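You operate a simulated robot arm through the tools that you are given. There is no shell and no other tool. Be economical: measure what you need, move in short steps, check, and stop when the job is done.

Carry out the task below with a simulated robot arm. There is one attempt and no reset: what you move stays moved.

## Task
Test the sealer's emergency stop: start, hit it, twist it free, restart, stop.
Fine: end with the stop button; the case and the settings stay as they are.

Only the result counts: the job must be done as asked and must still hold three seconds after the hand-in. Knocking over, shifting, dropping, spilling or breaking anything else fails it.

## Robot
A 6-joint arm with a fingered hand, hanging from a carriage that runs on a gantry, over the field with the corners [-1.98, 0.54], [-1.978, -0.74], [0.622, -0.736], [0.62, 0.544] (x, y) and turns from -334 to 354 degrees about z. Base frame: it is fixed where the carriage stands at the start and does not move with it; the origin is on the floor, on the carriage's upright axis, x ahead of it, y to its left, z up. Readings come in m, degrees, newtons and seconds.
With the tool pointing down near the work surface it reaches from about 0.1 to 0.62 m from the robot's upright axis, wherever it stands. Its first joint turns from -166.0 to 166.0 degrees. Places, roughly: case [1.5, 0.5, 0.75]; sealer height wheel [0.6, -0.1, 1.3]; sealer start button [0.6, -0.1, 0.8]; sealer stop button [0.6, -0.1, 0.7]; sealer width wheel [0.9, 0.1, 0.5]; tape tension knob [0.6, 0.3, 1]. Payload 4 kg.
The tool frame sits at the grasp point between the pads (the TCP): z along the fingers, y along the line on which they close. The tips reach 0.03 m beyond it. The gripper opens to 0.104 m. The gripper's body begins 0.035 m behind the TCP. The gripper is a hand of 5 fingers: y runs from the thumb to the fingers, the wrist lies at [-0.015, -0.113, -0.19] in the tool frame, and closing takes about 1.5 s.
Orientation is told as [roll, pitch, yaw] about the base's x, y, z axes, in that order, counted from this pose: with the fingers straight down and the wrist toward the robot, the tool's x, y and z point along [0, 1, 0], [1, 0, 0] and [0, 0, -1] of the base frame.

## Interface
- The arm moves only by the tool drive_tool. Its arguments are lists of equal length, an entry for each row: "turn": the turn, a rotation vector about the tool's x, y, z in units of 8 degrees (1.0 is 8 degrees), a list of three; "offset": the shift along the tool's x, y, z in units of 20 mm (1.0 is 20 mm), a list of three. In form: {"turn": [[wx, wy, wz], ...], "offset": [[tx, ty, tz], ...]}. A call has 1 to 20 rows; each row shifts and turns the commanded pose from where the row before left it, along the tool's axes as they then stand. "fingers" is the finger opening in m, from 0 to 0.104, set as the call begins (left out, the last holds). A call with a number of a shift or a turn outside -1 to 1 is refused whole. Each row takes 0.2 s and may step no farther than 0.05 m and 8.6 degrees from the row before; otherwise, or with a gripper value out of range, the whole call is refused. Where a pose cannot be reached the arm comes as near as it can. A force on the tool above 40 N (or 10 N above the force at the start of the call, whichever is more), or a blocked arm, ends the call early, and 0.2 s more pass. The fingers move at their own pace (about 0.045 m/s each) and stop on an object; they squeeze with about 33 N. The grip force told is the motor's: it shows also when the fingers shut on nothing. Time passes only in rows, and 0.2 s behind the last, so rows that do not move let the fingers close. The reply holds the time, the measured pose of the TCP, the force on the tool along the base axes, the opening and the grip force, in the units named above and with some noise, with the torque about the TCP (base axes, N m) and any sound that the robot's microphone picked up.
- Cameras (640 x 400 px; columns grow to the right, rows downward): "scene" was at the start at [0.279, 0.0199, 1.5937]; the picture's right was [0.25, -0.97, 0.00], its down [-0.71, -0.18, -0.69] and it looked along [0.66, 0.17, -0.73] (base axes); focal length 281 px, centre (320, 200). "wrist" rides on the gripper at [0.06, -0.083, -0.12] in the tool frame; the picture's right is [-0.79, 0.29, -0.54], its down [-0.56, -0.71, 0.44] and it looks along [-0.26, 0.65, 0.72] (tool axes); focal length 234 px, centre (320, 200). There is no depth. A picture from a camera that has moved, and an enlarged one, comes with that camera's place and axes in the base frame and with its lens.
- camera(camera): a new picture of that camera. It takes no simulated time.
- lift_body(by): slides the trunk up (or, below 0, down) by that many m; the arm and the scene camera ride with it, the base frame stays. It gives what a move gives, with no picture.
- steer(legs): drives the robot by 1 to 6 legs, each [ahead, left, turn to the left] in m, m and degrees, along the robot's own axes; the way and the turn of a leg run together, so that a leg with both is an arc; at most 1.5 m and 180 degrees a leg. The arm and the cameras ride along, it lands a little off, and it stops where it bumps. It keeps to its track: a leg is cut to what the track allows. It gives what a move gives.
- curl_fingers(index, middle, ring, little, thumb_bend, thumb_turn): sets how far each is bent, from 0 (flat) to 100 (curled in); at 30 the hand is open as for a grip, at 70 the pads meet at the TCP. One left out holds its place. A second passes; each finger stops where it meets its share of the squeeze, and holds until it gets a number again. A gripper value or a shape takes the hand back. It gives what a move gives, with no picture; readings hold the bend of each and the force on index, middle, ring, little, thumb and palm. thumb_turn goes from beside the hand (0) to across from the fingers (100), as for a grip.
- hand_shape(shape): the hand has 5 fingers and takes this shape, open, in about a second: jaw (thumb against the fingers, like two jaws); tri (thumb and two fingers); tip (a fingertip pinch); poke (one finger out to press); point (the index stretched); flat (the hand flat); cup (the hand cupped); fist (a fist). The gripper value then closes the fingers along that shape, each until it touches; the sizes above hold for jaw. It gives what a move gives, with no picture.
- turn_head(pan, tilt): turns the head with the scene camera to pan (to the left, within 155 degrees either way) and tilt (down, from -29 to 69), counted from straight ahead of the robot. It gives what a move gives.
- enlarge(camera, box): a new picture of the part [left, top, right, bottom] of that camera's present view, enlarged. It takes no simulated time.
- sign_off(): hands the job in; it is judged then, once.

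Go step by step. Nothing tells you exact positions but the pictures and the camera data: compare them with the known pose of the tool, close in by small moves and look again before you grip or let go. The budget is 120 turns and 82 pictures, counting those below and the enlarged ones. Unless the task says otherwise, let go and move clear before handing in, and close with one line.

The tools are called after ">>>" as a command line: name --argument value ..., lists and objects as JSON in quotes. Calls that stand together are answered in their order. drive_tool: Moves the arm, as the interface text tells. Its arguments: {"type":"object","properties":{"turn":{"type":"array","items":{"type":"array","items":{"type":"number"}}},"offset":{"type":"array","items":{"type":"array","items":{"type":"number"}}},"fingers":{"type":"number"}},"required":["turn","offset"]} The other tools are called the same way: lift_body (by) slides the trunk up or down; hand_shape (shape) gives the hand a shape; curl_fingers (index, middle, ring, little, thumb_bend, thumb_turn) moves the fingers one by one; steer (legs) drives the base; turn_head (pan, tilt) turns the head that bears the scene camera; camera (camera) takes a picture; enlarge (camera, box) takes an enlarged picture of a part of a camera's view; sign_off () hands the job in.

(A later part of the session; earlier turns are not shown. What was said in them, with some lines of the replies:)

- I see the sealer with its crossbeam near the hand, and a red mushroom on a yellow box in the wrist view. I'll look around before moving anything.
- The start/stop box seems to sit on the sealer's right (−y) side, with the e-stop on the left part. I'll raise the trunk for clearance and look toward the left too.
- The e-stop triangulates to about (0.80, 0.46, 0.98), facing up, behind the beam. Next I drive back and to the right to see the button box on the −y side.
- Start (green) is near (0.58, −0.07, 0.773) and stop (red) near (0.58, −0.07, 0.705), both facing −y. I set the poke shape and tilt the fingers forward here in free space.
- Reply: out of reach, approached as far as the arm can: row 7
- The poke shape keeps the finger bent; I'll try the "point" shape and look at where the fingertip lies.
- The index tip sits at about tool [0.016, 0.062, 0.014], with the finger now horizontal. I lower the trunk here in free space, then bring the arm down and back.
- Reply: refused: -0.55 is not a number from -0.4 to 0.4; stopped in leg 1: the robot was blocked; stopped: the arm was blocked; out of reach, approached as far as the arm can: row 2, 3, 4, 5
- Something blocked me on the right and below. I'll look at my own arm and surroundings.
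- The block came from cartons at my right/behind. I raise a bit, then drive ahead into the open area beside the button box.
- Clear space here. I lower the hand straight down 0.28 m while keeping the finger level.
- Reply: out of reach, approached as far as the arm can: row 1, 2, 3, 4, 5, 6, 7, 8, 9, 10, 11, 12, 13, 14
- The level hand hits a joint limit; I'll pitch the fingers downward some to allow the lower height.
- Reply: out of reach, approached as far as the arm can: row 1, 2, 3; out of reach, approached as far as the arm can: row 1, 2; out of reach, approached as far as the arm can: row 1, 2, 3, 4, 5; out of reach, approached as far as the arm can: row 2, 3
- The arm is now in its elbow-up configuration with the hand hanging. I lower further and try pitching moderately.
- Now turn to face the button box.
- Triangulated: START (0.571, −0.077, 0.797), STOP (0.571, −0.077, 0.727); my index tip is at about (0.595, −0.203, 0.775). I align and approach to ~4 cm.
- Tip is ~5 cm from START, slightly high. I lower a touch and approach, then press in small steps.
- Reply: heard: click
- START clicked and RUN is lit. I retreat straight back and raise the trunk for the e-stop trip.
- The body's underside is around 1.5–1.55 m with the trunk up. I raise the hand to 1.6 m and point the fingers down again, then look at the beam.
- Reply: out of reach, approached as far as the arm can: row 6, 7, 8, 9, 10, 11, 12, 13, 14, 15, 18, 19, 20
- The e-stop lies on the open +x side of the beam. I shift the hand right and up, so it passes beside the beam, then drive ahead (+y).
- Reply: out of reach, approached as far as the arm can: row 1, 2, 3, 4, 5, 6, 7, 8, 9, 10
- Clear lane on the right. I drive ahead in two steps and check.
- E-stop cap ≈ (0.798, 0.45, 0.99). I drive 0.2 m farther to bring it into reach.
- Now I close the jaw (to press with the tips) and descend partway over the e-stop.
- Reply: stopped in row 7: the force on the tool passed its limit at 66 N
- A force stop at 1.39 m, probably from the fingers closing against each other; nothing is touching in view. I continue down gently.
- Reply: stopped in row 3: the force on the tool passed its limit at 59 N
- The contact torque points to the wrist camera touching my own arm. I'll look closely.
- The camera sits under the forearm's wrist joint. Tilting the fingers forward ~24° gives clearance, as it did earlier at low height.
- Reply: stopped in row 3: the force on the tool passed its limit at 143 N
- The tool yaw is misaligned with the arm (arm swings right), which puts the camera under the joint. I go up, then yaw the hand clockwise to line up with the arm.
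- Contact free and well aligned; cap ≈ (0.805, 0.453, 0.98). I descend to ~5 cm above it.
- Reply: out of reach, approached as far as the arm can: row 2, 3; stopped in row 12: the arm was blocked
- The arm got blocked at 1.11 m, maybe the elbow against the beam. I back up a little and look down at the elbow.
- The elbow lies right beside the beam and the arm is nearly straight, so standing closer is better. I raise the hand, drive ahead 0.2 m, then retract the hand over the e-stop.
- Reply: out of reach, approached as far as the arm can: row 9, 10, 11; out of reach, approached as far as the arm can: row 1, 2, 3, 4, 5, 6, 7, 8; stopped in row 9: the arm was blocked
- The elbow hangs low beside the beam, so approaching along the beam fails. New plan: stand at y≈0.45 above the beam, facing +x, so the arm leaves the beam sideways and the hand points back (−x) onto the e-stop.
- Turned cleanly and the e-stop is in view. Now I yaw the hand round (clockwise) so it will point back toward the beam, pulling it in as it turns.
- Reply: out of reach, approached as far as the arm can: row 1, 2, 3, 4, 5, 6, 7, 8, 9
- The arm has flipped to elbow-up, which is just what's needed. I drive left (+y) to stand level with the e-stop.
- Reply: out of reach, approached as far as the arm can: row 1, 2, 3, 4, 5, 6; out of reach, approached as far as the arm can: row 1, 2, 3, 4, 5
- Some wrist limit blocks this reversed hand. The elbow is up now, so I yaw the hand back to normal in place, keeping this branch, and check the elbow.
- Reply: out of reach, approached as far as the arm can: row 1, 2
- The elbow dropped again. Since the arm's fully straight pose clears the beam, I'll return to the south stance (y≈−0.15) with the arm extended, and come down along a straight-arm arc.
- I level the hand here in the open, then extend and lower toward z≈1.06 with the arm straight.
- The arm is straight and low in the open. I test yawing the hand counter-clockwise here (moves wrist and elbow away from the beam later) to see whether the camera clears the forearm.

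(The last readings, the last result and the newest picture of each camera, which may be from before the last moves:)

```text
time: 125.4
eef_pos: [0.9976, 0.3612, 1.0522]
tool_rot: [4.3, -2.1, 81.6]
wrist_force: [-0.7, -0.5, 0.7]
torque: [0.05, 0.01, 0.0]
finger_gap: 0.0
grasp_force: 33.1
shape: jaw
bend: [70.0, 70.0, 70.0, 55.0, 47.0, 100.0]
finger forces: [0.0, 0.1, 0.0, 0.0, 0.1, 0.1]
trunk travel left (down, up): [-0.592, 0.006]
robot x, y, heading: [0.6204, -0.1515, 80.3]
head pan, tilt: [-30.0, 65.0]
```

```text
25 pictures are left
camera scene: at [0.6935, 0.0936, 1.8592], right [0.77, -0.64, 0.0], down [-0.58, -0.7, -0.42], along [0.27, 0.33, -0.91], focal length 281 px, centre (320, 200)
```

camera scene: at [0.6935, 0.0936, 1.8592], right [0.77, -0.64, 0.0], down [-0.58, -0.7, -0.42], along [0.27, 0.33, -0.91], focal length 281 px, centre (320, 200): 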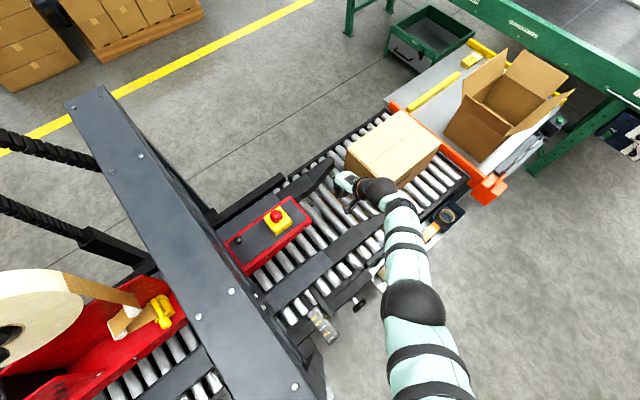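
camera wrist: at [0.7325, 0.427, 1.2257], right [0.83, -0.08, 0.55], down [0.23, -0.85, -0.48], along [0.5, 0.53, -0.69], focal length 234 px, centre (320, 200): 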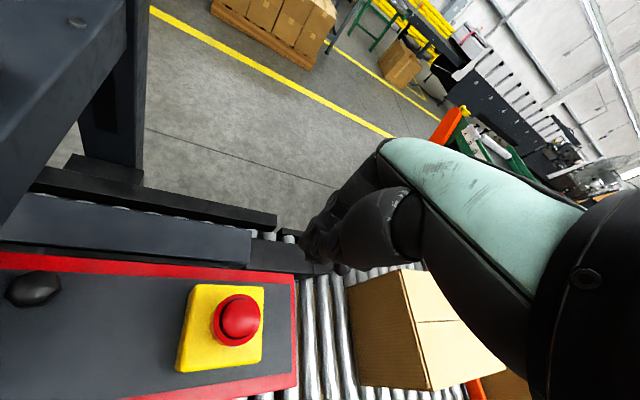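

Works well: the whole arm swung right. A bit more.

>>> drive_tool --turn '[[0, 0, -1], [0, 0, -1], [0, 0, -1]]' --offset '[[0, 0, 0], [0, 0, 0], [0, 0, 0]]'

>>> camera --camera "scene"

```text
time: 126.2
eef_pos: [0.9854, 0.3104, 1.0631]
tool_rot: [3.4, -3.8, 105.8]
wrist_force: [0.5, 1.0, 0.4]
torque: [-0.06, -0.06, -0.02]
finger_gap: 0.0003
grasp_force: 33.0
shape: jaw
bend: [70.0, 70.0, 70.0, 55.0, 47.0, 100.0]
finger forces: [0.1, 0.0, 0.1, 0.0, 0.0, 0.0]
out of reach, approached as far as the arm can: row 1, 2, 3
trunk travel left (down, up): [-0.592, 0.006]
robot x, y, heading: [0.6169, -0.1522, 80.3]
head pan, tilt: [-30.0, 65.0]
```

```text
24 pictures are left
camera scene: at [0.6935, 0.0936, 1.8592], right [0.77, -0.64, 0.0], down [-0.58, -0.7, -0.42], along [0.27, 0.33, -0.91], focal length 281 px, centre (320, 200)
```

scene: 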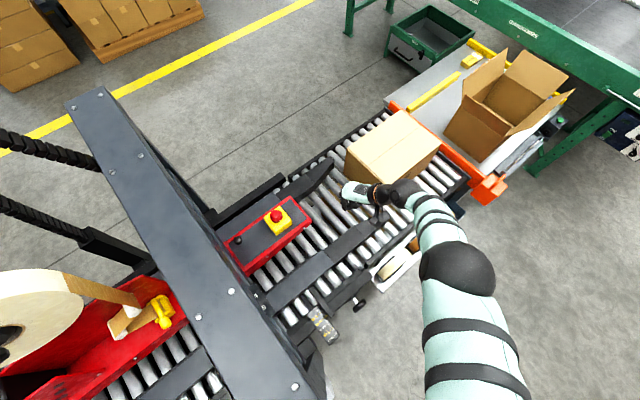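

Now clearly elbow-up and far from the beam. I nudge ahead 4.5 cm and turn left ~17° to bring the hand near the e-stop.

>>> steer --legs '[[0.044, 0.007, 0], [0, 0, 17]]'

>>> camera --camera "scene"

>>> camera --camera "wrist"

```text
time: 128.1
eef_pos: [0.8337, 0.4412, 1.0633]
tool_rot: [3.4, -3.7, 122.8]
wrist_force: [0.0, 0.8, 0.4]
torque: [0.03, 0.01, 0.0]
finger_gap: 0.0
grasp_force: 32.9
shape: jaw
bend: [70.0, 70.0, 70.0, 55.0, 47.0, 100.0]
finger forces: [0.0, 0.0, 0.1, 0.0, 0.0, 0.0]
trunk travel left (down, up): [-0.592, 0.006]
robot x, y, heading: [0.6213, -0.1062, 97.7]
head pan, tilt: [-30.0, 65.0]
```

```text
23 pictures are left
camera scene: at [0.6189, 0.1483, 1.8592], right [0.92, -0.38, 0.0], down [-0.35, -0.84, -0.42], along [0.16, 0.39, -0.91], focal length 281 px, centre (320, 200)
```

scene: 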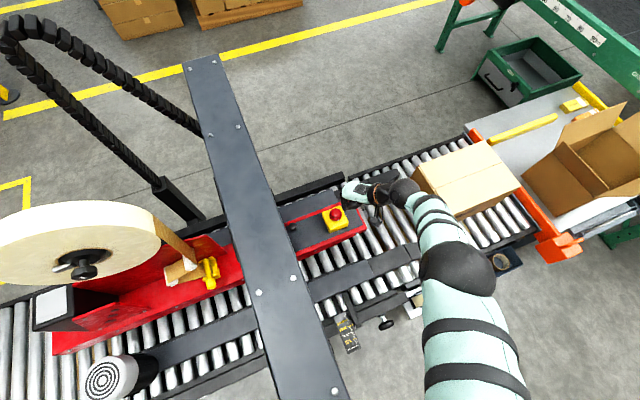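

```text
22 pictures are left
camera wrist: at [0.8386, 0.3358, 1.1806], right [0.55, 0.66, 0.51], down [0.81, -0.28, -0.51], along [-0.2, 0.7, -0.69], focal length 234 px, centre (320, 200)
```

wrist: 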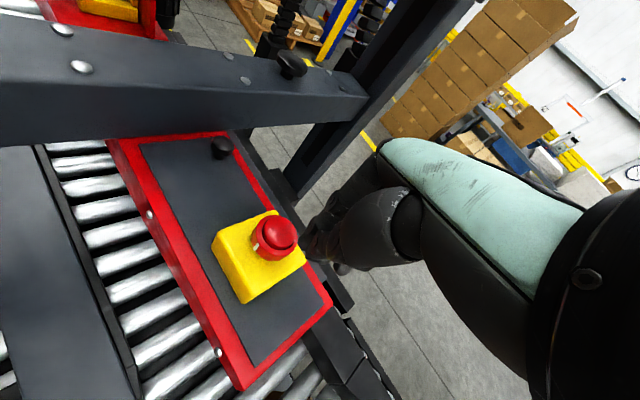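

Great view: cap top at (0.80, 0.453, 1.00). I centre the closed fingertips above it and level the hand.

>>> drive_tool --turn '[[0.1, 0.62, 0], [0, 0, 0], [0, 0, 0]]' --offset '[[0, 0, 0], [0.55, 0.7, 0], [0.55, 0.7, 0]]'

>>> camera --camera "wrist"

>>> enlarge --camera "scene" --box '[280, 140, 440, 280]'

```text
time: 128.9
eef_pos: [0.7937, 0.4396, 1.0771]
tool_rot: [8.4, -2.9, 122.9]
wrist_force: [0.3, 0.0, 0.0]
torque: [-0.02, 0.01, 0.03]
finger_gap: 0.0001
grasp_force: 33.2
shape: jaw
bend: [70.0, 70.0, 70.0, 55.0, 47.0, 100.0]
finger forces: [0.1, 0.1, 0.1, 0.0, 0.0, 0.0]
out of reach, approached as far as the arm can: row 1
trunk travel left (down, up): [-0.592, 0.006]
robot x, y, heading: [0.6217, -0.11, 97.5]
head pan, tilt: [-30.0, 65.0]
```

```text
21 pictures are left
camera wrist: at [0.8062, 0.3408, 1.1991], right [0.58, 0.69, 0.44], down [0.78, -0.3, -0.55], along [-0.24, 0.66, -0.71], focal length 234 px, centre (320, 200)
```

wrist: 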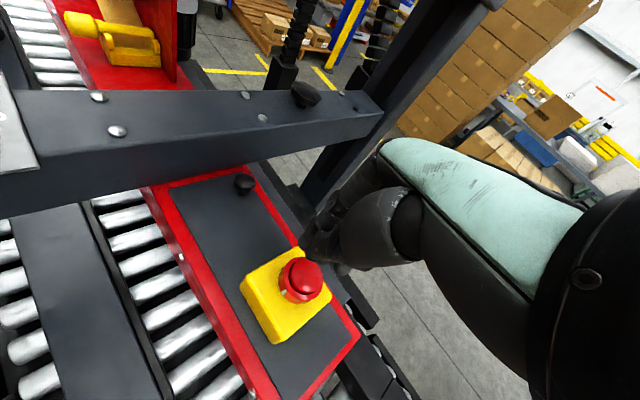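

```text
2.86 times, centred on (360, 210) of scene
camera zoom: at [0.619, 0.1483, 1.8592], right [0.92, -0.38, 0.0], down [-0.35, -0.84, -0.42], along [0.16, 0.39, -0.91], focal length 802 px, centre (206, 171)
```

zoom: 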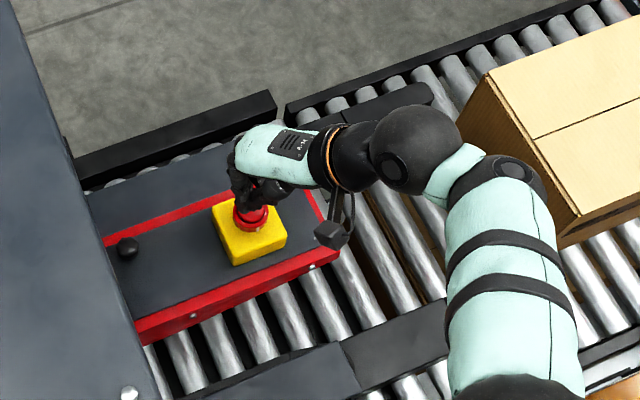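

I tilted the wrong way; correcting that, then centring on (0.80, 0.453).

>>> drive_tool --turn '[[0.36, -0.8, 0], [0, -0.25, 0], [0, 0, 0]]' --offset '[[0, 0, 0], [-0.3, 0.2, 0], [-0.3, 0.2, 0]]'

>>> enlarge --camera "wrist" --box '[200, 160, 400, 360]'

>>> enlarge --camera "scene" --box '[310, 160, 390, 230]'

```text
time: 129.7
eef_pos: [0.8, 0.4525, 1.0751]
tool_rot: [-0.1, 0.0, 123.2]
wrist_force: [0.3, 0.2, 0.2]
torque: [0.02, -0.04, 0.01]
finger_gap: 0.0
grasp_force: 33.3
shape: jaw
bend: [70.0, 70.0, 70.0, 55.0, 47.0, 100.0]
finger forces: [0.1, 0.1, 0.0, 0.0, 0.0, 0.0]
trunk travel left (down, up): [-0.592, 0.006]
robot x, y, heading: [0.621, -0.1077, 97.7]
head pan, tilt: [-30.0, 65.0]
```

```text
2.00 times, centred on (300, 260) of wrist
camera zoom: at [0.7933, 0.3491, 1.1948], right [0.5, 0.67, 0.54], down [0.85, -0.28, -0.44], along [-0.14, 0.68, -0.72], focal length 468 px, centre (360, 80)
```

zoom: 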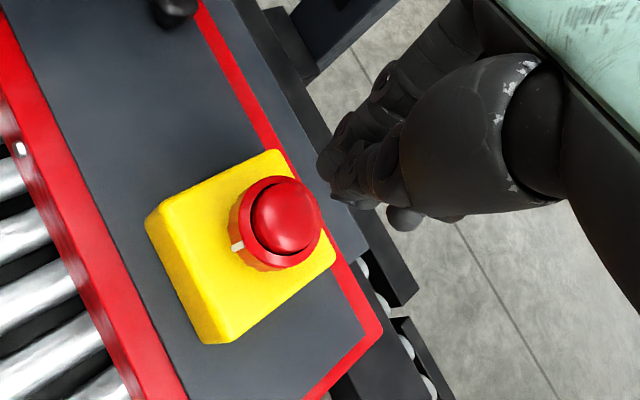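

```text
5.71 times, centred on (350, 195) of scene
camera zoom: at [0.6189, 0.1482, 1.8591], right [0.92, -0.38, 0.0], down [-0.35, -0.84, -0.42], along [0.16, 0.39, -0.91], focal length 1605 px, centre (149, 229)
```

zoom: 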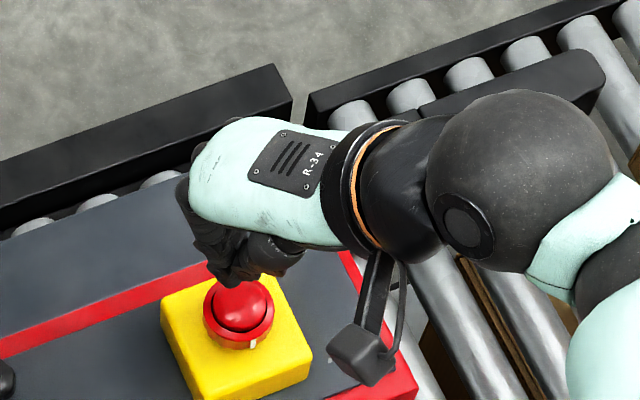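

Aligned over the cap (white mark on the collar noted). I press straight down in 1 cm then finer steps.

>>> drive_tool --turn '[[0, 0, 0], [0, 0, 0], [0, 0, 0], [0, 0, 0], [0, 0, 0], [0, 0, 0]]' --offset '[[0, 0, 0.6], [0, 0, 0.6], [0, 0, 0.4], [0, 0, 0.25], [0, 0, 0.25], [0, 0, 0.25]]'

>>> enlarge --camera "scene" --box '[310, 160, 390, 230]'

```text
time: 131.1
eef_pos: [0.7989, 0.4534, 1.0289]
tool_rot: [-0.1, -0.2, 123.1]
wrist_force: [-0.8, 0.1, 3.5]
torque: [0.04, 0.01, -0.02]
finger_gap: 0.0002
grasp_force: 33.1
shape: jaw
bend: [70.0, 70.0, 70.0, 55.0, 47.0, 100.0]
finger forces: [0.0, 0.1, 0.1, 0.1, 0.0, 0.0]
trunk travel left (down, up): [-0.592, 0.006]
robot x, y, heading: [0.6232, -0.105, 97.7]
head pan, tilt: [-30.0, 65.0]
```

```text
5.71 times, centred on (350, 195) of scene
camera zoom: at [0.6189, 0.1484, 1.8593], right [0.92, -0.38, 0.0], down [-0.35, -0.84, -0.42], along [0.16, 0.39, -0.91], focal length 1605 px, centre (149, 229)
```

zoom: 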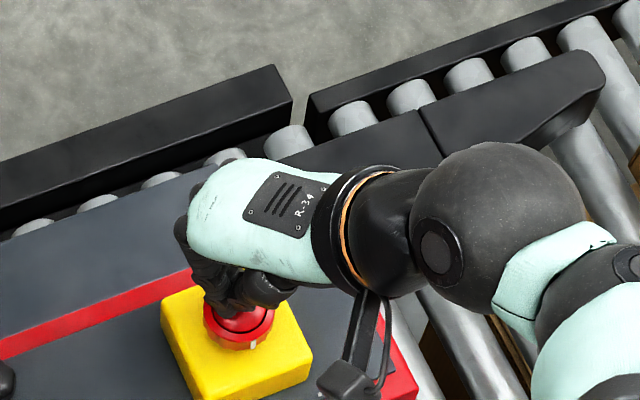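

Contact just made (3.5 N). I continue pressing.

>>> drive_tool --turn '[[0, 0, 0], [0, 0, 0], [0, 0, 0], [0, 0, 0]]' --offset '[[0, 0, 0.15], [0, 0, 0.15], [0, 0, 0.15], [0, 0, 0.15]]'

```text
time: 131.9
eef_pos: [0.7997, 0.4557, 1.0267]
tool_rot: [-0.5, -0.4, 123.3]
wrist_force: [-3.3, -9.4, 22.8]
torque: [-0.36, 0.06, -0.02]
finger_gap: 0.0
grasp_force: 32.6
shape: jaw
bend: [70.0, 70.0, 70.0, 55.0, 48.0, 100.0]
finger forces: [0.1, 0.1, 0.0, 0.0, 0.0, 0.1]
out of reach, approached as far as the arm can: row 4
trunk travel left (down, up): [-0.592, 0.006]
robot x, y, heading: [0.6206, -0.1048, 97.8]
head pan, tilt: [-30.0, 65.0]
heard: click
stopped in row 4: the force on the tool passed its limit at 45 N (the readings are from after the stop); the commanded pose is now the measured one
```

A click was heard — likely latched. I rise and check the cap.

>>> drive_tool --turn '[[0, 0, 0], [0, 0, 0], [0, 0, 0], [0, 0, 0]]' --offset '[[0, 0, -0.5], [0, 0, -1], [0, 0, -1], [0, 0, -1]]'

>>> enlarge --camera "scene" --box '[310, 160, 390, 230]'

>>> enlarge --camera "wrist" --box '[200, 160, 400, 360]'

```text
time: 132.9
eef_pos: [0.7986, 0.4532, 1.0937]
tool_rot: [-0.4, -0.2, 123.2]
wrist_force: [1.0, -0.8, 0.1]
torque: [-0.01, -0.01, -0.01]
finger_gap: 0.0
grasp_force: 32.9
shape: jaw
bend: [70.0, 70.0, 70.0, 55.0, 48.0, 100.0]
finger forces: [0.1, 0.0, 0.0, 0.0, 0.0, 0.0]
trunk travel left (down, up): [-0.592, 0.006]
robot x, y, heading: [0.6217, -0.1055, 97.7]
head pan, tilt: [-30.0, 65.0]
```

```text
5.71 times, centred on (350, 195) of scene
camera zoom: at [0.6188, 0.1481, 1.8591], right [0.92, -0.38, 0.0], down [-0.35, -0.84, -0.42], along [0.16, 0.39, -0.91], focal length 1605 px, centre (149, 229)
```

zoom: 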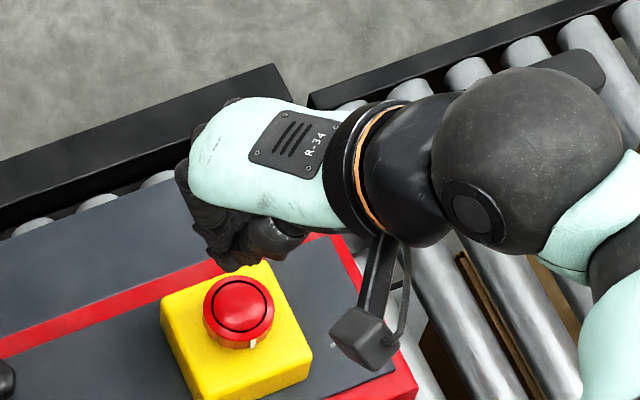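

```text
2.00 times, centred on (300, 260) of wrist
camera zoom: at [0.7931, 0.3499, 1.2121], right [0.5, 0.67, 0.55], down [0.85, -0.28, -0.44], along [-0.14, 0.69, -0.71], focal length 468 px, centre (360, 80)
```

zoom: 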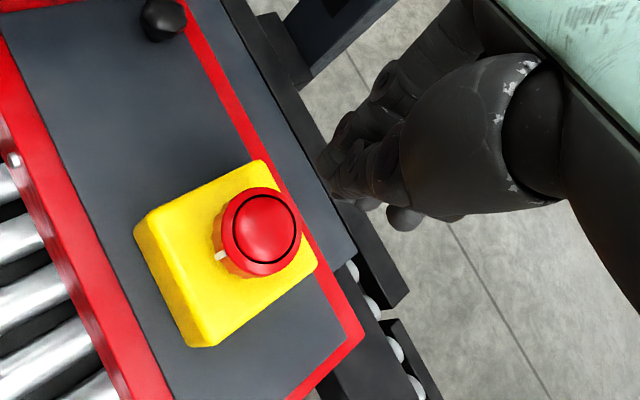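

Latched: the dome now sits flush in its collar (≈4 cm wide). I open the jaw and lower around the collar.

>>> drive_tool --turn '[[0, 0, 0], [0, 0, 0], [0, 0, 0], [0, 0, 0], [0, 0, 0], [0, 0, 0], [0, 0, 0]]' --offset '[[0, 0, 0], [0, 0, 0], [0, 0, 0], [0, 0, 0], [0, 0, 0], [0, 0, 0.8], [0, 0, 0.8]]' --fingers 0.08

>>> enlarge --camera "scene" --box '[310, 160, 390, 230]'

>>> enlarge --camera "wrist" --box '[200, 160, 400, 360]'

```text
time: 134.5
eef_pos: [0.7986, 0.4554, 1.0624]
tool_rot: [-0.4, -0.2, 123.2]
wrist_force: [-0.3, -0.3, 0.2]
torque: [0.0, -0.02, -0.02]
finger_gap: 0.08
grasp_force: 0.1
shape: jaw
bend: [27.0, 35.0, 32.0, 31.0, 53.0, 98.0]
finger forces: [0.1, 0.0, 0.1, 0.1, 0.1, 0.1]
trunk travel left (down, up): [-0.592, 0.006]
robot x, y, heading: [0.6182, -0.1031, 97.8]
head pan, tilt: [-30.0, 65.0]
```

```text
5.71 times, centred on (350, 195) of scene
camera zoom: at [0.6189, 0.1481, 1.8592], right [0.92, -0.38, 0.0], down [-0.35, -0.84, -0.42], along [0.16, 0.39, -0.91], focal length 1605 px, centre (149, 229)
```

zoom: 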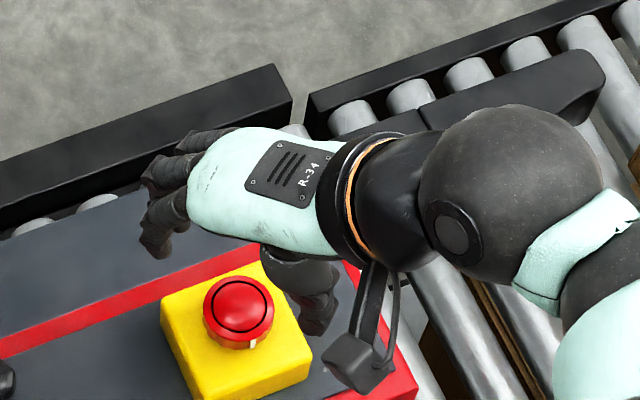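

```text
2.00 times, centred on (300, 260) of wrist
camera zoom: at [0.7933, 0.3505, 1.1803], right [0.5, 0.67, 0.55], down [0.85, -0.28, -0.44], along [-0.14, 0.69, -0.71], focal length 468 px, centre (360, 80)
```

zoom: 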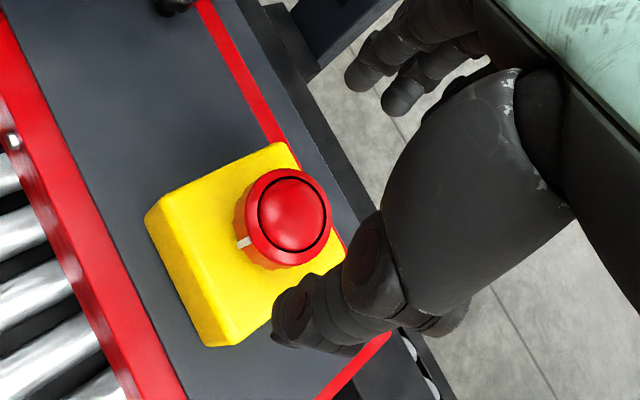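

Thumb and fingers straddle the cap. I lower another 5.5 cm.

>>> drive_tool --turn '[[0, 0, 0], [0, 0, 0], [0, 0, 0], [0, 0, 0], [0, 0, 0], [0, 0, 0]]' --offset '[[0, 0, 0.5], [0, 0, 0.5], [0, 0, 0.5], [0, 0, 0.5], [0, 0, 0.4], [0, 0, 0.4]]'

>>> enlarge --camera "wrist" --box '[200, 160, 400, 360]'

>>> enlarge --camera "scene" --box '[310, 160, 390, 230]'

```text
time: 135.9
eef_pos: [0.7966, 0.4464, 1.0112]
tool_rot: [-0.4, -0.2, 123.2]
wrist_force: [0.8, -0.3, 0.8]
torque: [-0.03, 0.01, 0.02]
finger_gap: 0.0798
grasp_force: 0.2
shape: jaw
bend: [27.0, 35.0, 32.0, 31.0, 53.0, 98.0]
finger forces: [0.0, 0.0, 0.0, 0.0, 0.0, 0.0]
out of reach, approached as far as the arm can: row 5, 6
trunk travel left (down, up): [-0.592, 0.006]
robot x, y, heading: [0.6188, -0.1069, 97.5]
head pan, tilt: [-30.0, 65.0]
```

```text
2.00 times, centred on (300, 260) of wrist
camera zoom: at [0.7915, 0.3414, 1.1299], right [0.5, 0.67, 0.55], down [0.86, -0.28, -0.43], along [-0.14, 0.69, -0.71], focal length 468 px, centre (360, 80)
```

zoom: 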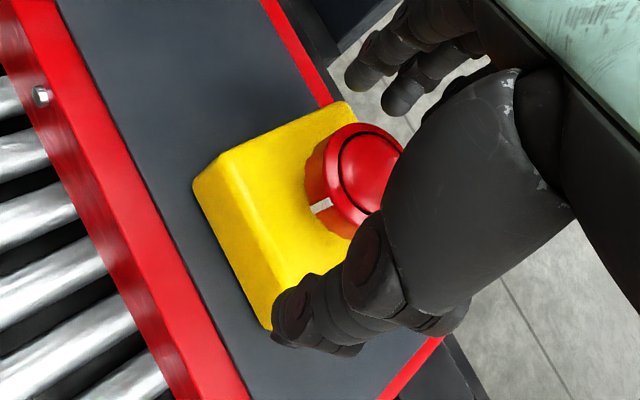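

```text
5.71 times, centred on (350, 195) of scene
camera zoom: at [0.6189, 0.1481, 1.8592], right [0.92, -0.38, 0.0], down [-0.35, -0.84, -0.42], along [0.16, 0.39, -0.91], focal length 1605 px, centre (149, 229)
```

zoom: 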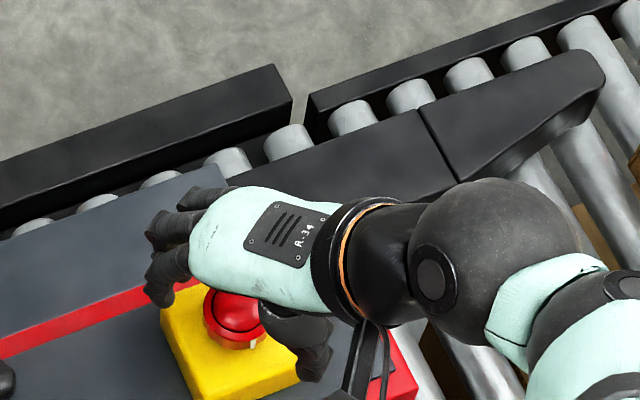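

Slightly out of reach here. I rise 3 cm, drive 3 cm closer, and re-centre.

>>> drive_tool --turn '[[0, 0, 0], [0, 0, 0]]' --offset '[[0, 0, -1], [0, 0, -0.7]]'

>>> steer --legs '[[0.035, 0, 0]]'

```text
time: 136.5
eef_pos: [0.7973, 0.4447, 1.045]
tool_rot: [-0.4, -0.2, 123.3]
wrist_force: [0.0, 0.4, 0.8]
torque: [0.0, -0.04, 0.0]
finger_gap: 0.0798
grasp_force: 0.1
shape: jaw
bend: [27.0, 35.0, 32.0, 31.0, 53.0, 98.0]
finger forces: [0.1, 0.0, 0.1, 0.1, 0.0, 0.0]
trunk travel left (down, up): [-0.592, 0.006]
robot x, y, heading: [0.6219, -0.1088, 97.5]
head pan, tilt: [-30.0, 65.0]
```

```text
time: 137.4
eef_pos: [0.7931, 0.4811, 1.0438]
tool_rot: [-0.4, -0.3, 123.2]
wrist_force: [0.0, -0.4, 0.2]
torque: [-0.01, 0.01, 0.01]
finger_gap: 0.0801
grasp_force: 0.1
shape: jaw
bend: [27.0, 35.0, 32.0, 31.0, 53.0, 98.0]
finger forces: [0.0, 0.0, 0.0, 0.1, 0.0, 0.0]
trunk travel left (down, up): [-0.592, 0.006]
robot x, y, heading: [0.617, -0.0743, 97.6]
head pan, tilt: [-30.0, 65.0]
```

>>> drive_tool --turn '[[0, 0, 0], [0, 0, 0], [0, 0, 0], [0, 0, 0], [0, 0, 0], [0, 0, 0]]' --offset '[[0.23, -0.68, 0], [0.23, -0.68, 0], [0, 0, 0.5], [0, 0, 0.5], [0, 0, 0.5], [0, 0, 0.4]]'

>>> enlarge --camera "wrist" --box '[200, 160, 400, 360]'

```text
time: 138.8
eef_pos: [0.7997, 0.4526, 1.0065]
tool_rot: [-0.4, -0.3, 123.3]
wrist_force: [-0.2, -0.8, -0.1]
torque: [-0.05, 0.01, 0.0]
finger_gap: 0.0799
grasp_force: 0.0
shape: jaw
bend: [27.0, 35.0, 32.0, 31.0, 53.0, 98.0]
finger forces: [0.0, 0.0, 0.1, 0.1, 0.0, 0.1]
trunk travel left (down, up): [-0.592, 0.006]
robot x, y, heading: [0.618, -0.0697, 97.6]
head pan, tilt: [-30.0, 65.0]
```

```text
2.00 times, centred on (300, 260) of wrist
camera zoom: at [0.7945, 0.3482, 1.1253], right [0.5, 0.67, 0.55], down [0.86, -0.28, -0.44], along [-0.14, 0.69, -0.71], focal length 468 px, centre (360, 80)
```

zoom: 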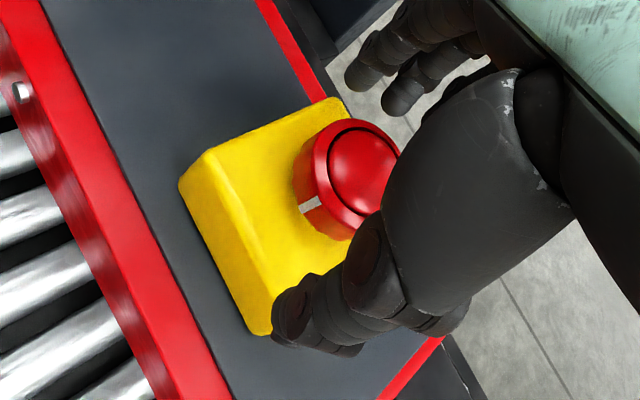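

Well centred. I lower 6 mm more and close on the collar.

>>> drive_tool --turn '[[0, 0, 0]]' --offset '[[0, 0, 0.3]]'

>>> drive_tool --turn '[[0, 0, 0], [0, 0, 0], [0, 0, 0], [0, 0, 0], [0, 0, 0], [0, 0, 0], [0, 0, 0]]' --offset '[[0, 0, 0], [0, 0, 0], [0, 0, 0], [0, 0, 0], [0, 0, 0], [0, 0, 0], [0, 0, 0]]' --fingers 0.02

>>> enlarge --camera "wrist" --box '[200, 160, 400, 360]'

```text
time: 139.2
eef_pos: [0.8006, 0.4522, 1.0015]
tool_rot: [-0.4, -0.3, 123.3]
wrist_force: [0.7, 0.2, 0.1]
torque: [0.02, 0.0, 0.0]
finger_gap: 0.08
grasp_force: 0.1
shape: jaw
bend: [27.0, 35.0, 32.0, 31.0, 53.0, 98.0]
finger forces: [0.1, 0.1, 0.1, 0.0, 0.0, 0.0]
trunk travel left (down, up): [-0.592, 0.006]
robot x, y, heading: [0.6154, -0.0695, 97.4]
head pan, tilt: [-30.0, 65.0]
```

```text
time: 140.8
eef_pos: [0.7999, 0.4509, 1.0]
tool_rot: [-0.3, -0.2, 123.2]
wrist_force: [1.7, -5.7, 0.6]
torque: [-0.03, -0.02, -0.02]
finger_gap: 0.0347
grasp_force: 33.5
shape: jaw
bend: [74.0, 51.0, 56.0, 71.0, 74.0, 100.0]
finger forces: [15.8, 9.9, 0.0, 0.1, 29.4, 0.0]
trunk travel left (down, up): [-0.592, 0.006]
robot x, y, heading: [0.623, -0.0728, 97.5]
head pan, tilt: [-30.0, 65.0]
```

```text
2.00 times, centred on (300, 260) of wrist
camera zoom: at [0.7947, 0.3475, 1.1193], right [0.5, 0.67, 0.55], down [0.86, -0.28, -0.44], along [-0.14, 0.69, -0.71], focal length 468 px, centre (360, 80)
```

zoom: 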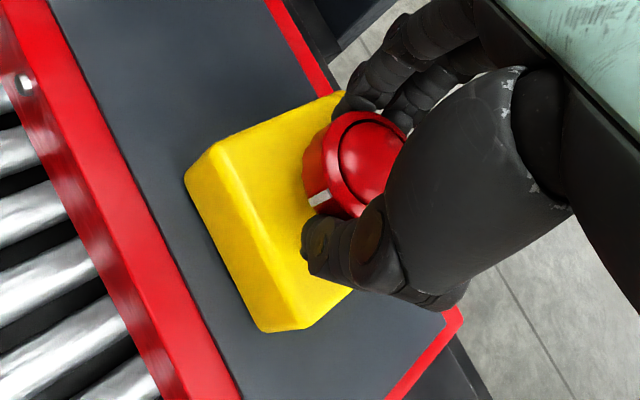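

Gripped (index, middle and thumb on the collar). I twist clockwise about the cap axis.

>>> drive_tool --turn '[[0, 0, 0.7], [0, 0, 0.7], [0, 0, 0.7], [0, 0, 0.7], [0, 0, 0.7], [0, 0, 0.7]]' --offset '[[0, 0, 0], [0, 0, 0], [0, 0, 0], [0, 0, 0], [0, 0, 0], [0, 0, 0]]'

>>> enlarge --camera "wrist" --box '[200, 160, 400, 360]'

```text
time: 142.2
eef_pos: [0.8004, 0.4522, 1.0004]
tool_rot: [0.0, -0.4, 89.8]
wrist_force: [-6.9, -3.0, -1.5]
torque: [-0.07, 0.12, 0.0]
finger_gap: 0.0349
grasp_force: 32.7
shape: jaw
bend: [74.0, 51.0, 56.0, 71.0, 74.0, 100.0]
finger forces: [18.0, 9.3, 0.0, 0.1, 29.4, 0.0]
trunk travel left (down, up): [-0.592, 0.006]
robot x, y, heading: [0.6172, -0.0729, 97.6]
head pan, tilt: [-30.0, 65.0]
```

```text
2.00 times, centred on (300, 260) of wrist
camera zoom: at [0.7381, 0.3681, 1.1195], right [0.79, 0.28, 0.55], down [0.55, -0.71, -0.44], along [0.26, 0.65, -0.71], focal length 468 px, centre (360, 80)
```

zoom: 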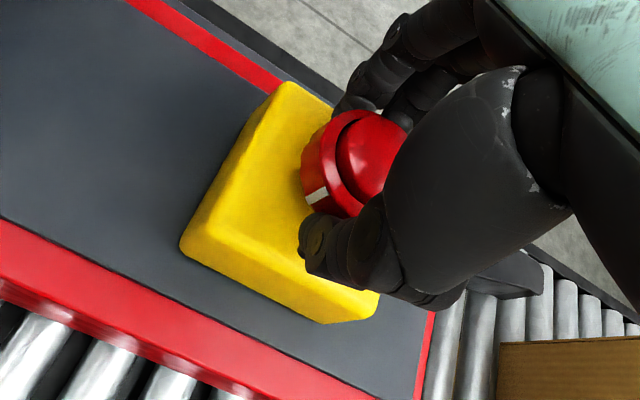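

The collar turned with the hand and the dome appears raised. A little further to be sure.

>>> drive_tool --turn '[[0, 0, 0.6], [0, 0, 0.6], [0, 0, 0.6]]' --offset '[[0, 0, 0], [0, 0, 0], [0, 0, 0]]'

>>> enlarge --camera "wrist" --box '[200, 160, 400, 360]'

```text
time: 143.2
eef_pos: [0.8286, 0.4653, 1.0151]
tool_rot: [-0.9, -1.8, 74.7]
wrist_force: [-0.4, 0.3, -0.3]
torque: [0.02, 0.01, 0.01]
finger_gap: 0.023
grasp_force: 32.9
shape: jaw
bend: [75.0, 75.0, 56.0, 71.0, 87.0, 100.0]
finger forces: [0.0, 0.0, 0.0, 0.0, 0.1, 0.0]
trunk travel left (down, up): [-0.592, 0.006]
robot x, y, heading: [0.6216, -0.0752, 97.1]
head pan, tilt: [-30.0, 65.0]
stopped in row 3: the arm was blocked; the commanded pose is now the measured one
```

```text
2.00 times, centred on (300, 260) of wrist
camera zoom: at [0.7458, 0.3968, 1.1312], right [0.82, 0.05, 0.56], down [0.36, -0.82, -0.45], along [0.44, 0.58, -0.69], focal length 468 px, centre (360, 80)
```

zoom: 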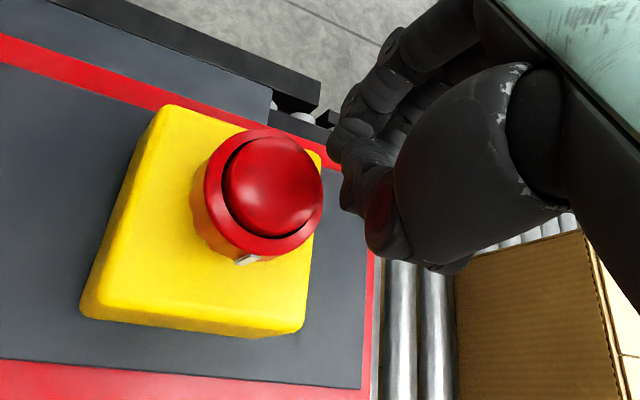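

The dome stands proud of the collar again (released). The arm touched the beam at the end, so I yaw back and rise.

>>> drive_tool --turn '[[0, 0, 0], [0, 0, -0.5], [0, 0, -1], [0, 0, -1], [0, 0, -1], [0, 0, -1], [0, 0, -0.5]]' --offset '[[0, 0, -1], [0, 0, -1], [0, 0, -1], [0, 0, 0], [0, 0, 0], [0, 0, 0], [0, 0, 0]]'

>>> camera --camera "scene"

>>> enlarge --camera "scene" --box '[300, 180, 380, 250]'

```text
time: 144.8
eef_pos: [0.8067, 0.4583, 1.0681]
tool_rot: [-0.9, -0.9, 115.1]
wrist_force: [-0.6, 0.0, -0.1]
torque: [0.01, 0.01, 0.01]
finger_gap: 0.0229
grasp_force: 33.2
shape: jaw
bend: [75.0, 75.0, 56.0, 71.0, 87.0, 100.0]
finger forces: [0.0, 0.1, 0.0, 0.0, 0.0, 0.0]
trunk travel left (down, up): [-0.592, 0.006]
robot x, y, heading: [0.616, -0.0708, 97.8]
head pan, tilt: [-30.0, 65.0]
```

```text
6 pictures are left
camera scene: at [0.6161, 0.1832, 1.8591], right [0.92, -0.38, 0.0], down [-0.35, -0.84, -0.42], along [0.16, 0.39, -0.91], focal length 281 px, centre (320, 200)
```

scene: 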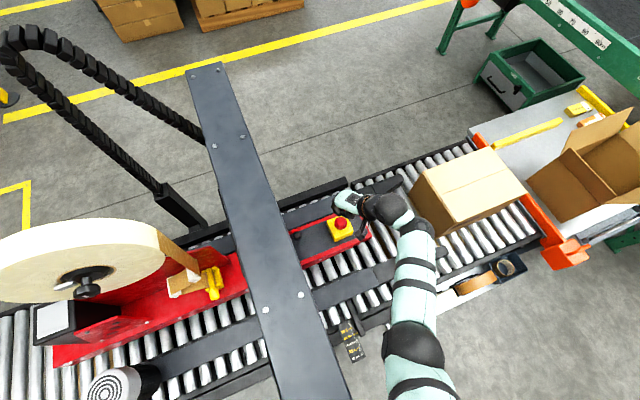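

```text
5.71 times, centred on (340, 215) of scene
camera zoom: at [0.6161, 0.1832, 1.8591], right [0.92, -0.38, 0.0], down [-0.35, -0.84, -0.42], along [0.16, 0.39, -0.91], focal length 1605 px, centre (206, 114)
```

zoom: 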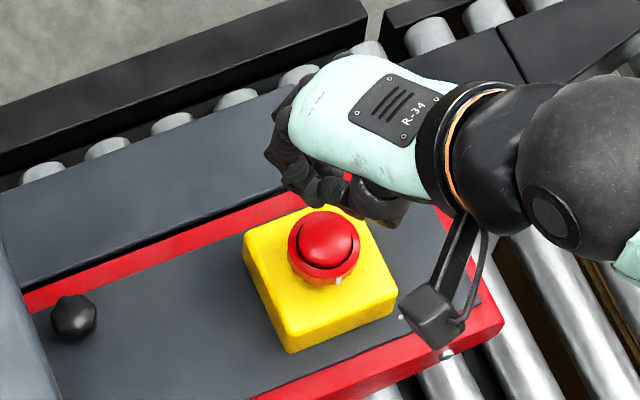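

The e-stop is released (dome up, mark back in place). Pictures are scarce (6), so I retrace by pose readings: rise, turn right away from the sealer, and drive south.

>>> drive_tool --turn '[[0, 0, 0], [0, 0, 0], [0, 0, 0], [0, 0, 0], [0, 0, 0], [0, 0, 0]]' --offset '[[0, 0, -1], [0, 0, -1], [0, 0, -1], [0, 0, -1], [0, 0, -1], [0, 0, -1]]'

>>> steer --legs '[[0, 0, -60]]'

```text
time: 146.2
eef_pos: [0.8054, 0.4566, 1.1875]
tool_rot: [-1.0, -0.9, 114.8]
wrist_force: [0.7, -0.4, -0.3]
torque: [0.02, 0.02, 0.0]
finger_gap: 0.0229
grasp_force: 33.1
shape: jaw
bend: [75.0, 75.0, 56.0, 71.0, 87.0, 100.0]
finger forces: [0.0, 0.0, 0.0, 0.0, 0.1, 0.0]
trunk travel left (down, up): [-0.592, 0.006]
robot x, y, heading: [0.6195, -0.0696, 97.6]
head pan, tilt: [-30.0, 65.0]
```

```text
time: 149.2
eef_pos: [1.1677, 0.0272, 1.1872]
tool_rot: [-1.1, -0.9, 54.6]
wrist_force: [-1.5, 0.2, 0.4]
torque: [0.01, 0.03, 0.02]
finger_gap: 0.0231
grasp_force: 33.0
shape: jaw
bend: [75.0, 75.0, 56.0, 71.0, 87.0, 100.0]
finger forces: [0.0, 0.0, 0.1, 0.0, 0.0, 0.0]
trunk travel left (down, up): [-0.592, 0.006]
robot x, y, heading: [0.6152, -0.069, 37.0]
head pan, tilt: [-30.0, 65.0]
```

>>> steer --legs '[[-0.439, -0.483, 0], [0, 0, -30]]'

>>> hand_shape --shape "point"

```text
time: 154.4
eef_pos: [1.0859, -0.9191, 1.1868]
tool_rot: [-1.1, -0.8, 24.3]
wrist_force: [-0.3, 0.5, 0.9]
torque: [0.02, 0.02, 0.01]
finger_gap: 0.0231
grasp_force: 33.0
shape: jaw
bend: [75.0, 75.0, 56.0, 71.0, 87.0, 100.0]
finger forces: [0.1, 0.1, 0.1, 0.0, 0.1, 0.0]
trunk travel left (down, up): [-0.592, 0.006]
robot x, y, heading: [0.5619, -0.7212, 6.8]
head pan, tilt: [-30.0, 65.0]
```

```text
time: 155.3
eef_pos: [1.0858, -0.9192, 1.1878]
tool_rot: [-0.9, -0.9, 24.2]
wrist_force: [0.4, 0.0, -0.2]
torque: [0.0, 0.01, 0.0]
finger_gap: 0.0959
grasp_force: 0.0
shape: point
bend: [20.0, 100.0, 100.0, 100.0, 98.0, 87.0]
finger forces: [0.0, 0.0, 0.0, 0.0, 0.0, 0.1]
trunk travel left (down, up): [-0.592, 0.006]
robot x, y, heading: [0.5621, -0.7216, 6.7]
head pan, tilt: [-30.0, 65.0]
```

>>> drive_tool --turn '[[0, 0, 0.16], [0, 0, 0.16], [0, 0, 0.16], [0, 0, 0.16], [0, 0, 0.16], [0, 0, 0.16], [0, 0, 0.16], [0, 0, 0.16], [0, 0, 0.16], [0, 0, 0.16], [0, 0, 0.16], [0, 0, 0.16]]' --offset '[[0.94, 0.57, -0.5], [0.94, 0.57, -0.5], [0.94, 0.57, -0.5], [0.94, 0.57, -0.5], [0.94, 0.57, -0.5], [0.94, 0.57, -0.5], [0.94, 0.57, -0.5], [0.94, 0.57, -0.5], [0.94, 0.57, -0.5], [0.94, 0.57, -0.5], [0.94, 0.57, -0.5], [0.94, 0.57, -0.5]]'

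>>> lift_body --by -0.4

>>> lift_body --by -0.16

```text
time: 157.9
eef_pos: [1.1578, -0.6632, 1.2919]
tool_rot: [-0.7, -1.1, 8.8]
wrist_force: [0.6, 0.2, 0.4]
torque: [0.0, 0.02, -0.01]
finger_gap: 0.0959
grasp_force: 0.1
shape: point
bend: [20.0, 100.0, 100.0, 100.0, 98.0, 87.0]
finger forces: [0.0, 0.1, 0.1, 0.1, 0.1, 0.0]
out of reach, approached as far as the arm can: row 1, 2, 3, 5
trunk travel left (down, up): [-0.592, 0.006]
robot x, y, heading: [0.5625, -0.7241, 6.9]
head pan, tilt: [-30.0, 65.0]
```

```text
time: 161.7
eef_pos: [1.1576, -0.6648, 0.8931]
tool_rot: [-0.7, -1.3, 9.0]
wrist_force: [-0.1, 0.5, -0.1]
torque: [0.02, 0.0, 0.0]
finger_gap: 0.0957
grasp_force: 0.1
shape: point
bend: [20.0, 100.0, 100.0, 100.0, 98.0, 87.0]
finger forces: [0.0, 0.0, 0.0, 0.0, 0.1, 0.0]
trunk travel left (down, up): [-0.192, 0.406]
robot x, y, heading: [0.5588, -0.726, 6.5]
head pan, tilt: [-30.0, 65.0]
```

```text
time: 163.5
eef_pos: [1.1575, -0.6644, 0.7321]
tool_rot: [-0.8, -1.2, 8.9]
wrist_force: [0.2, -0.6, 0.4]
torque: [-0.01, -0.02, -0.01]
finger_gap: 0.096
grasp_force: 0.0
shape: point
bend: [20.0, 100.0, 100.0, 100.0, 98.0, 87.0]
finger forces: [0.1, 0.1, 0.1, 0.0, 0.0, 0.0]
trunk travel left (down, up): [-0.032, 0.566]
robot x, y, heading: [0.5612, -0.7226, 6.6]
head pan, tilt: [-30.0, 65.0]
```

>>> drive_tool --turn '[[-0.86, 0, 0], [-0.86, 0, 0], [-0.86, 0, 0], [-0.86, 0, 0], [-0.86, 0, 0], [-0.86, 0, 0], [0, 0, 0], [0, 0, 0], [0, 0, 0], [0, 0, 0], [0, 0, 0], [0, 0, 0], [0, 0, 0]]' --offset '[[0, 0, 0], [0, 0, 0], [0, 0, 0], [0, 0, 0], [0, 0, 0], [0, 0, 0], [0.1, -0.636, -0.71], [0.1, -0.636, -0.71], [0.1, -0.636, -0.71], [0.1, -0.636, -0.71], [0.1, -0.636, -0.71], [0.1, -0.636, -0.71], [0.1, -0.636, -0.71]]'

```text
time: 166.3
eef_pos: [1.0247, -0.6696, 0.7454]
tool_rot: [-1.0, -42.5, 9.5]
wrist_force: [1.2, -0.5, 0.3]
torque: [0.0, 0.0, -0.01]
finger_gap: 0.0961
grasp_force: 0.0
shape: point
bend: [20.0, 100.0, 100.0, 100.0, 98.0, 87.0]
finger forces: [0.0, 0.0, 0.0, 0.0, 0.0, 0.0]
trunk travel left (down, up): [-0.032, 0.566]
robot x, y, heading: [0.5568, -0.7256, 6.9]
head pan, tilt: [-30.0, 65.0]
```

Same posture as before recovered. I drive forward 5 cm and turn to face the button box.

>>> steer --legs '[[0.055, -0.002, 0], [0, 0, 82.7]]'

>>> turn_head --pan 0 --tilt 45

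```text
time: 170.8
eef_pos: [0.615, -0.2525, 0.7444]
tool_rot: [-1.1, -42.4, 92.9]
wrist_force: [0.2, 0.2, 0.8]
torque: [-0.01, 0.01, 0.01]
finger_gap: 0.0961
grasp_force: 0.1
shape: point
bend: [20.0, 100.0, 100.0, 100.0, 98.0, 87.0]
finger forces: [0.1, 0.0, 0.1, 0.1, 0.1, 0.1]
trunk travel left (down, up): [-0.032, 0.566]
robot x, y, heading: [0.6177, -0.7202, 90.2]
head pan, tilt: [-30.0, 65.0]
```

```text
time: 171.8
eef_pos: [0.6153, -0.2516, 0.746]
tool_rot: [-1.0, -42.3, 92.9]
wrist_force: [0.7, -0.3, 0.2]
torque: [0.02, -0.01, 0.01]
finger_gap: 0.0963
grasp_force: 0.0
shape: point
bend: [20.0, 100.0, 100.0, 100.0, 98.0, 87.0]
finger forces: [0.0, 0.0, 0.0, 0.0, 0.0, 0.0]
trunk travel left (down, up): [-0.032, 0.566]
robot x, y, heading: [0.6151, -0.723, 90.4]
head pan, tilt: [0.0, 45.0]
```

>>> drive_tool --turn '[[0, 0, 0], [0, 0, 0], [0, 0, 0], [0, 0, 0]]' --offset '[[0.29, 0.775, 0.5], [0.29, 0.775, 0.5], [0.29, 0.775, 0.5], [0.29, 0.775, 0.5]]'

>>> enlarge --camera "scene" --box '[240, 180, 400, 340]'

```text
time: 172.8
eef_pos: [0.5889, -0.1799, 0.758]
tool_rot: [-0.9, -42.5, 92.9]
wrist_force: [-0.1, 0.3, -0.5]
torque: [-0.01, -0.01, -0.01]
finger_gap: 0.0959
grasp_force: 0.0
shape: point
bend: [20.0, 100.0, 100.0, 100.0, 98.0, 87.0]
finger forces: [0.0, 0.0, 0.0, 0.0, 0.0, 0.0]
trunk travel left (down, up): [-0.032, 0.566]
robot x, y, heading: [0.6164, -0.7167, 90.3]
head pan, tilt: [0.0, 45.0]
```

```text
2.50 times, centred on (320, 260) of scene
camera zoom: at [0.6163, -0.4387, 1.3243], right [1.0, 0.0, 0.0], down [0.0, -0.71, -0.71], along [0.0, 0.71, -0.71], focal length 702 px, centre (320, 50)
```

zoom: 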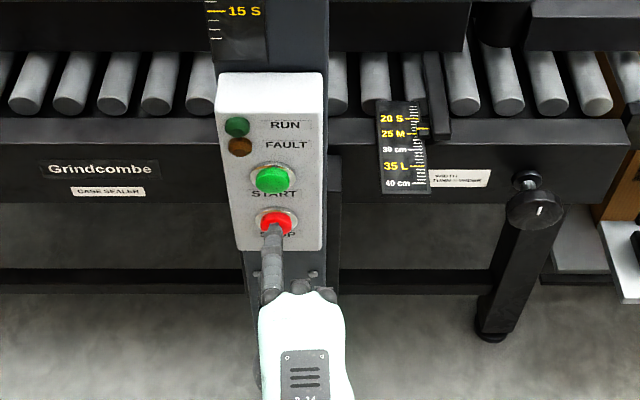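

RUN and FAULT are both off: the stop is released and the sealer is ready. I press START exactly as before.

>>> drive_tool --turn '[[0, 0, 0], [0, 0, 0]]' --offset '[[0, 0.737, 0.676], [0, 0.737, 0.676]]'

>>> enlarge --camera "scene" --box '[240, 180, 400, 340]'

```text
time: 173.4
eef_pos: [0.5869, -0.1408, 0.7585]
tool_rot: [-1.0, -42.5, 92.9]
wrist_force: [0.2, -3.6, 1.0]
torque: [0.14, -0.02, 0.02]
finger_gap: 0.096
grasp_force: 0.1
shape: point
bend: [20.0, 100.0, 100.0, 100.0, 98.0, 87.0]
finger forces: [2.9, 0.0, 0.0, 0.0, 0.0, 0.0]
trunk travel left (down, up): [-0.032, 0.566]
robot x, y, heading: [0.6161, -0.7211, 90.2]
head pan, tilt: [0.0, 45.0]
heard: click
```

```text
2.50 times, centred on (320, 260) of scene
camera zoom: at [0.6164, -0.4396, 1.3241], right [1.0, 0.0, 0.0], down [0.0, -0.71, -0.71], along [0.0, 0.71, -0.71], focal length 702 px, centre (320, 50)
```

zoom: 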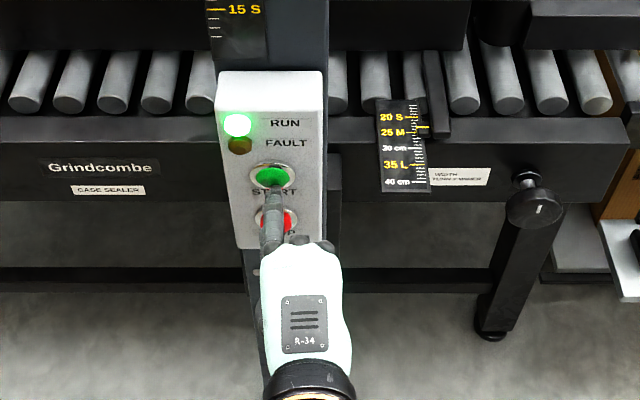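

Running again (RUN lit). I back off 4 cm, drop 6.9 cm to STOP's height and press it.

>>> drive_tool --turn '[[0, 0, 0], [0, 0, 0], [0, 0, 0], [0, 0, 0], [0, 0, 0], [0, 0, 0], [0, 0, 0], [0, 0, 0]]' --offset '[[0, -0.737, -0.676], [0, -0.737, -0.676], [0, -0.58, 0.635], [0, -0.58, 0.635], [0, -0.58, 0.635], [0, -0.58, 0.635], [0, 0, 0], [0, 0, 0]]'

>>> drive_tool --turn '[[0, 0, 0], [0, 0, 0]]' --offset '[[0, 0.737, 0.676], [0, 0.737, 0.676]]'

```text
time: 175.2
eef_pos: [0.5888, -0.1813, 0.689]
tool_rot: [-1.1, -42.4, 92.9]
wrist_force: [0.2, 0.6, -0.3]
torque: [0.01, 0.0, 0.01]
finger_gap: 0.096
grasp_force: 0.0
shape: point
bend: [20.0, 100.0, 100.0, 100.0, 98.0, 87.0]
finger forces: [0.0, 0.0, 0.0, 0.0, 0.1, 0.0]
trunk travel left (down, up): [-0.032, 0.566]
robot x, y, heading: [0.6142, -0.7188, 90.1]
head pan, tilt: [0.0, 45.0]
```

```text
time: 175.8
eef_pos: [0.5872, -0.1419, 0.6868]
tool_rot: [-1.1, -42.4, 92.9]
wrist_force: [0.3, -2.2, 1.1]
torque: [0.15, -0.02, 0.02]
finger_gap: 0.096
grasp_force: 0.1
shape: point
bend: [20.0, 100.0, 100.0, 100.0, 98.0, 87.0]
finger forces: [2.9, 0.0, 0.0, 0.0, 0.1, 0.0]
trunk travel left (down, up): [-0.032, 0.566]
robot x, y, heading: [0.6199, -0.7205, 90.0]
head pan, tilt: [0.0, 45.0]
heard: click
```

Another click. I withdraw and check the lamps.

>>> drive_tool --turn '[[0, 0, 0], [0, 0, 0], [0, 0, 0], [0, 0, 0], [0, 0, 0], [0, 0, 0]]' --offset '[[0, -0.737, -0.676], [0, -0.737, -0.676], [0, -0.737, -0.676], [0, -0.737, -0.676], [0, -0.737, -0.676], [0, -0.737, -0.676]]'

>>> camera --camera "scene"

```text
time: 177.2
eef_pos: [0.5924, -0.2618, 0.6898]
tool_rot: [-1.0, -42.4, 92.9]
wrist_force: [-0.4, -0.7, -0.2]
torque: [-0.02, 0.01, 0.02]
finger_gap: 0.0961
grasp_force: 0.1
shape: point
bend: [20.0, 100.0, 100.0, 100.0, 98.0, 87.0]
finger forces: [0.1, 0.0, 0.0, 0.0, 0.1, 0.0]
trunk travel left (down, up): [-0.032, 0.566]
robot x, y, heading: [0.6177, -0.7203, 90.1]
head pan, tilt: [0.0, 45.0]
```

```text
2 pictures are left
camera scene: at [0.6164, -0.4397, 1.324], right [1.0, 0.0, 0.0], down [0.0, -0.71, -0.71], along [0.0, 0.71, -0.71], focal length 281 px, centre (320, 200)
```

scene: 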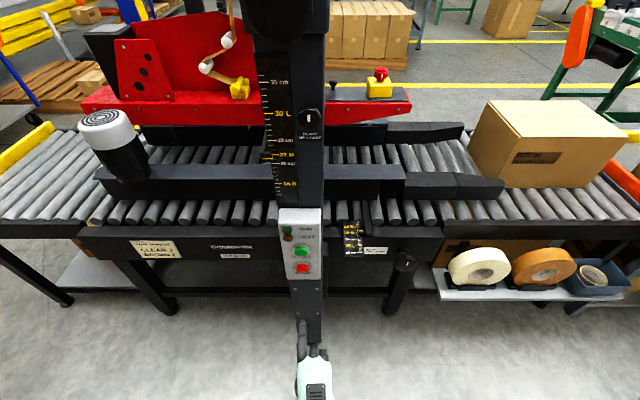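

RUN is off, the e-stop is released, the hand is clear, and the case and settings look unchanged, so I'm handing in.

>>> sign_off

```text
The job is handed in.
```

The sealer's emergency stop works: I started the sealer, hit the stop until it latched, twisted it free, restarted, and ended with the STOP button. The RUN light is off at the end.
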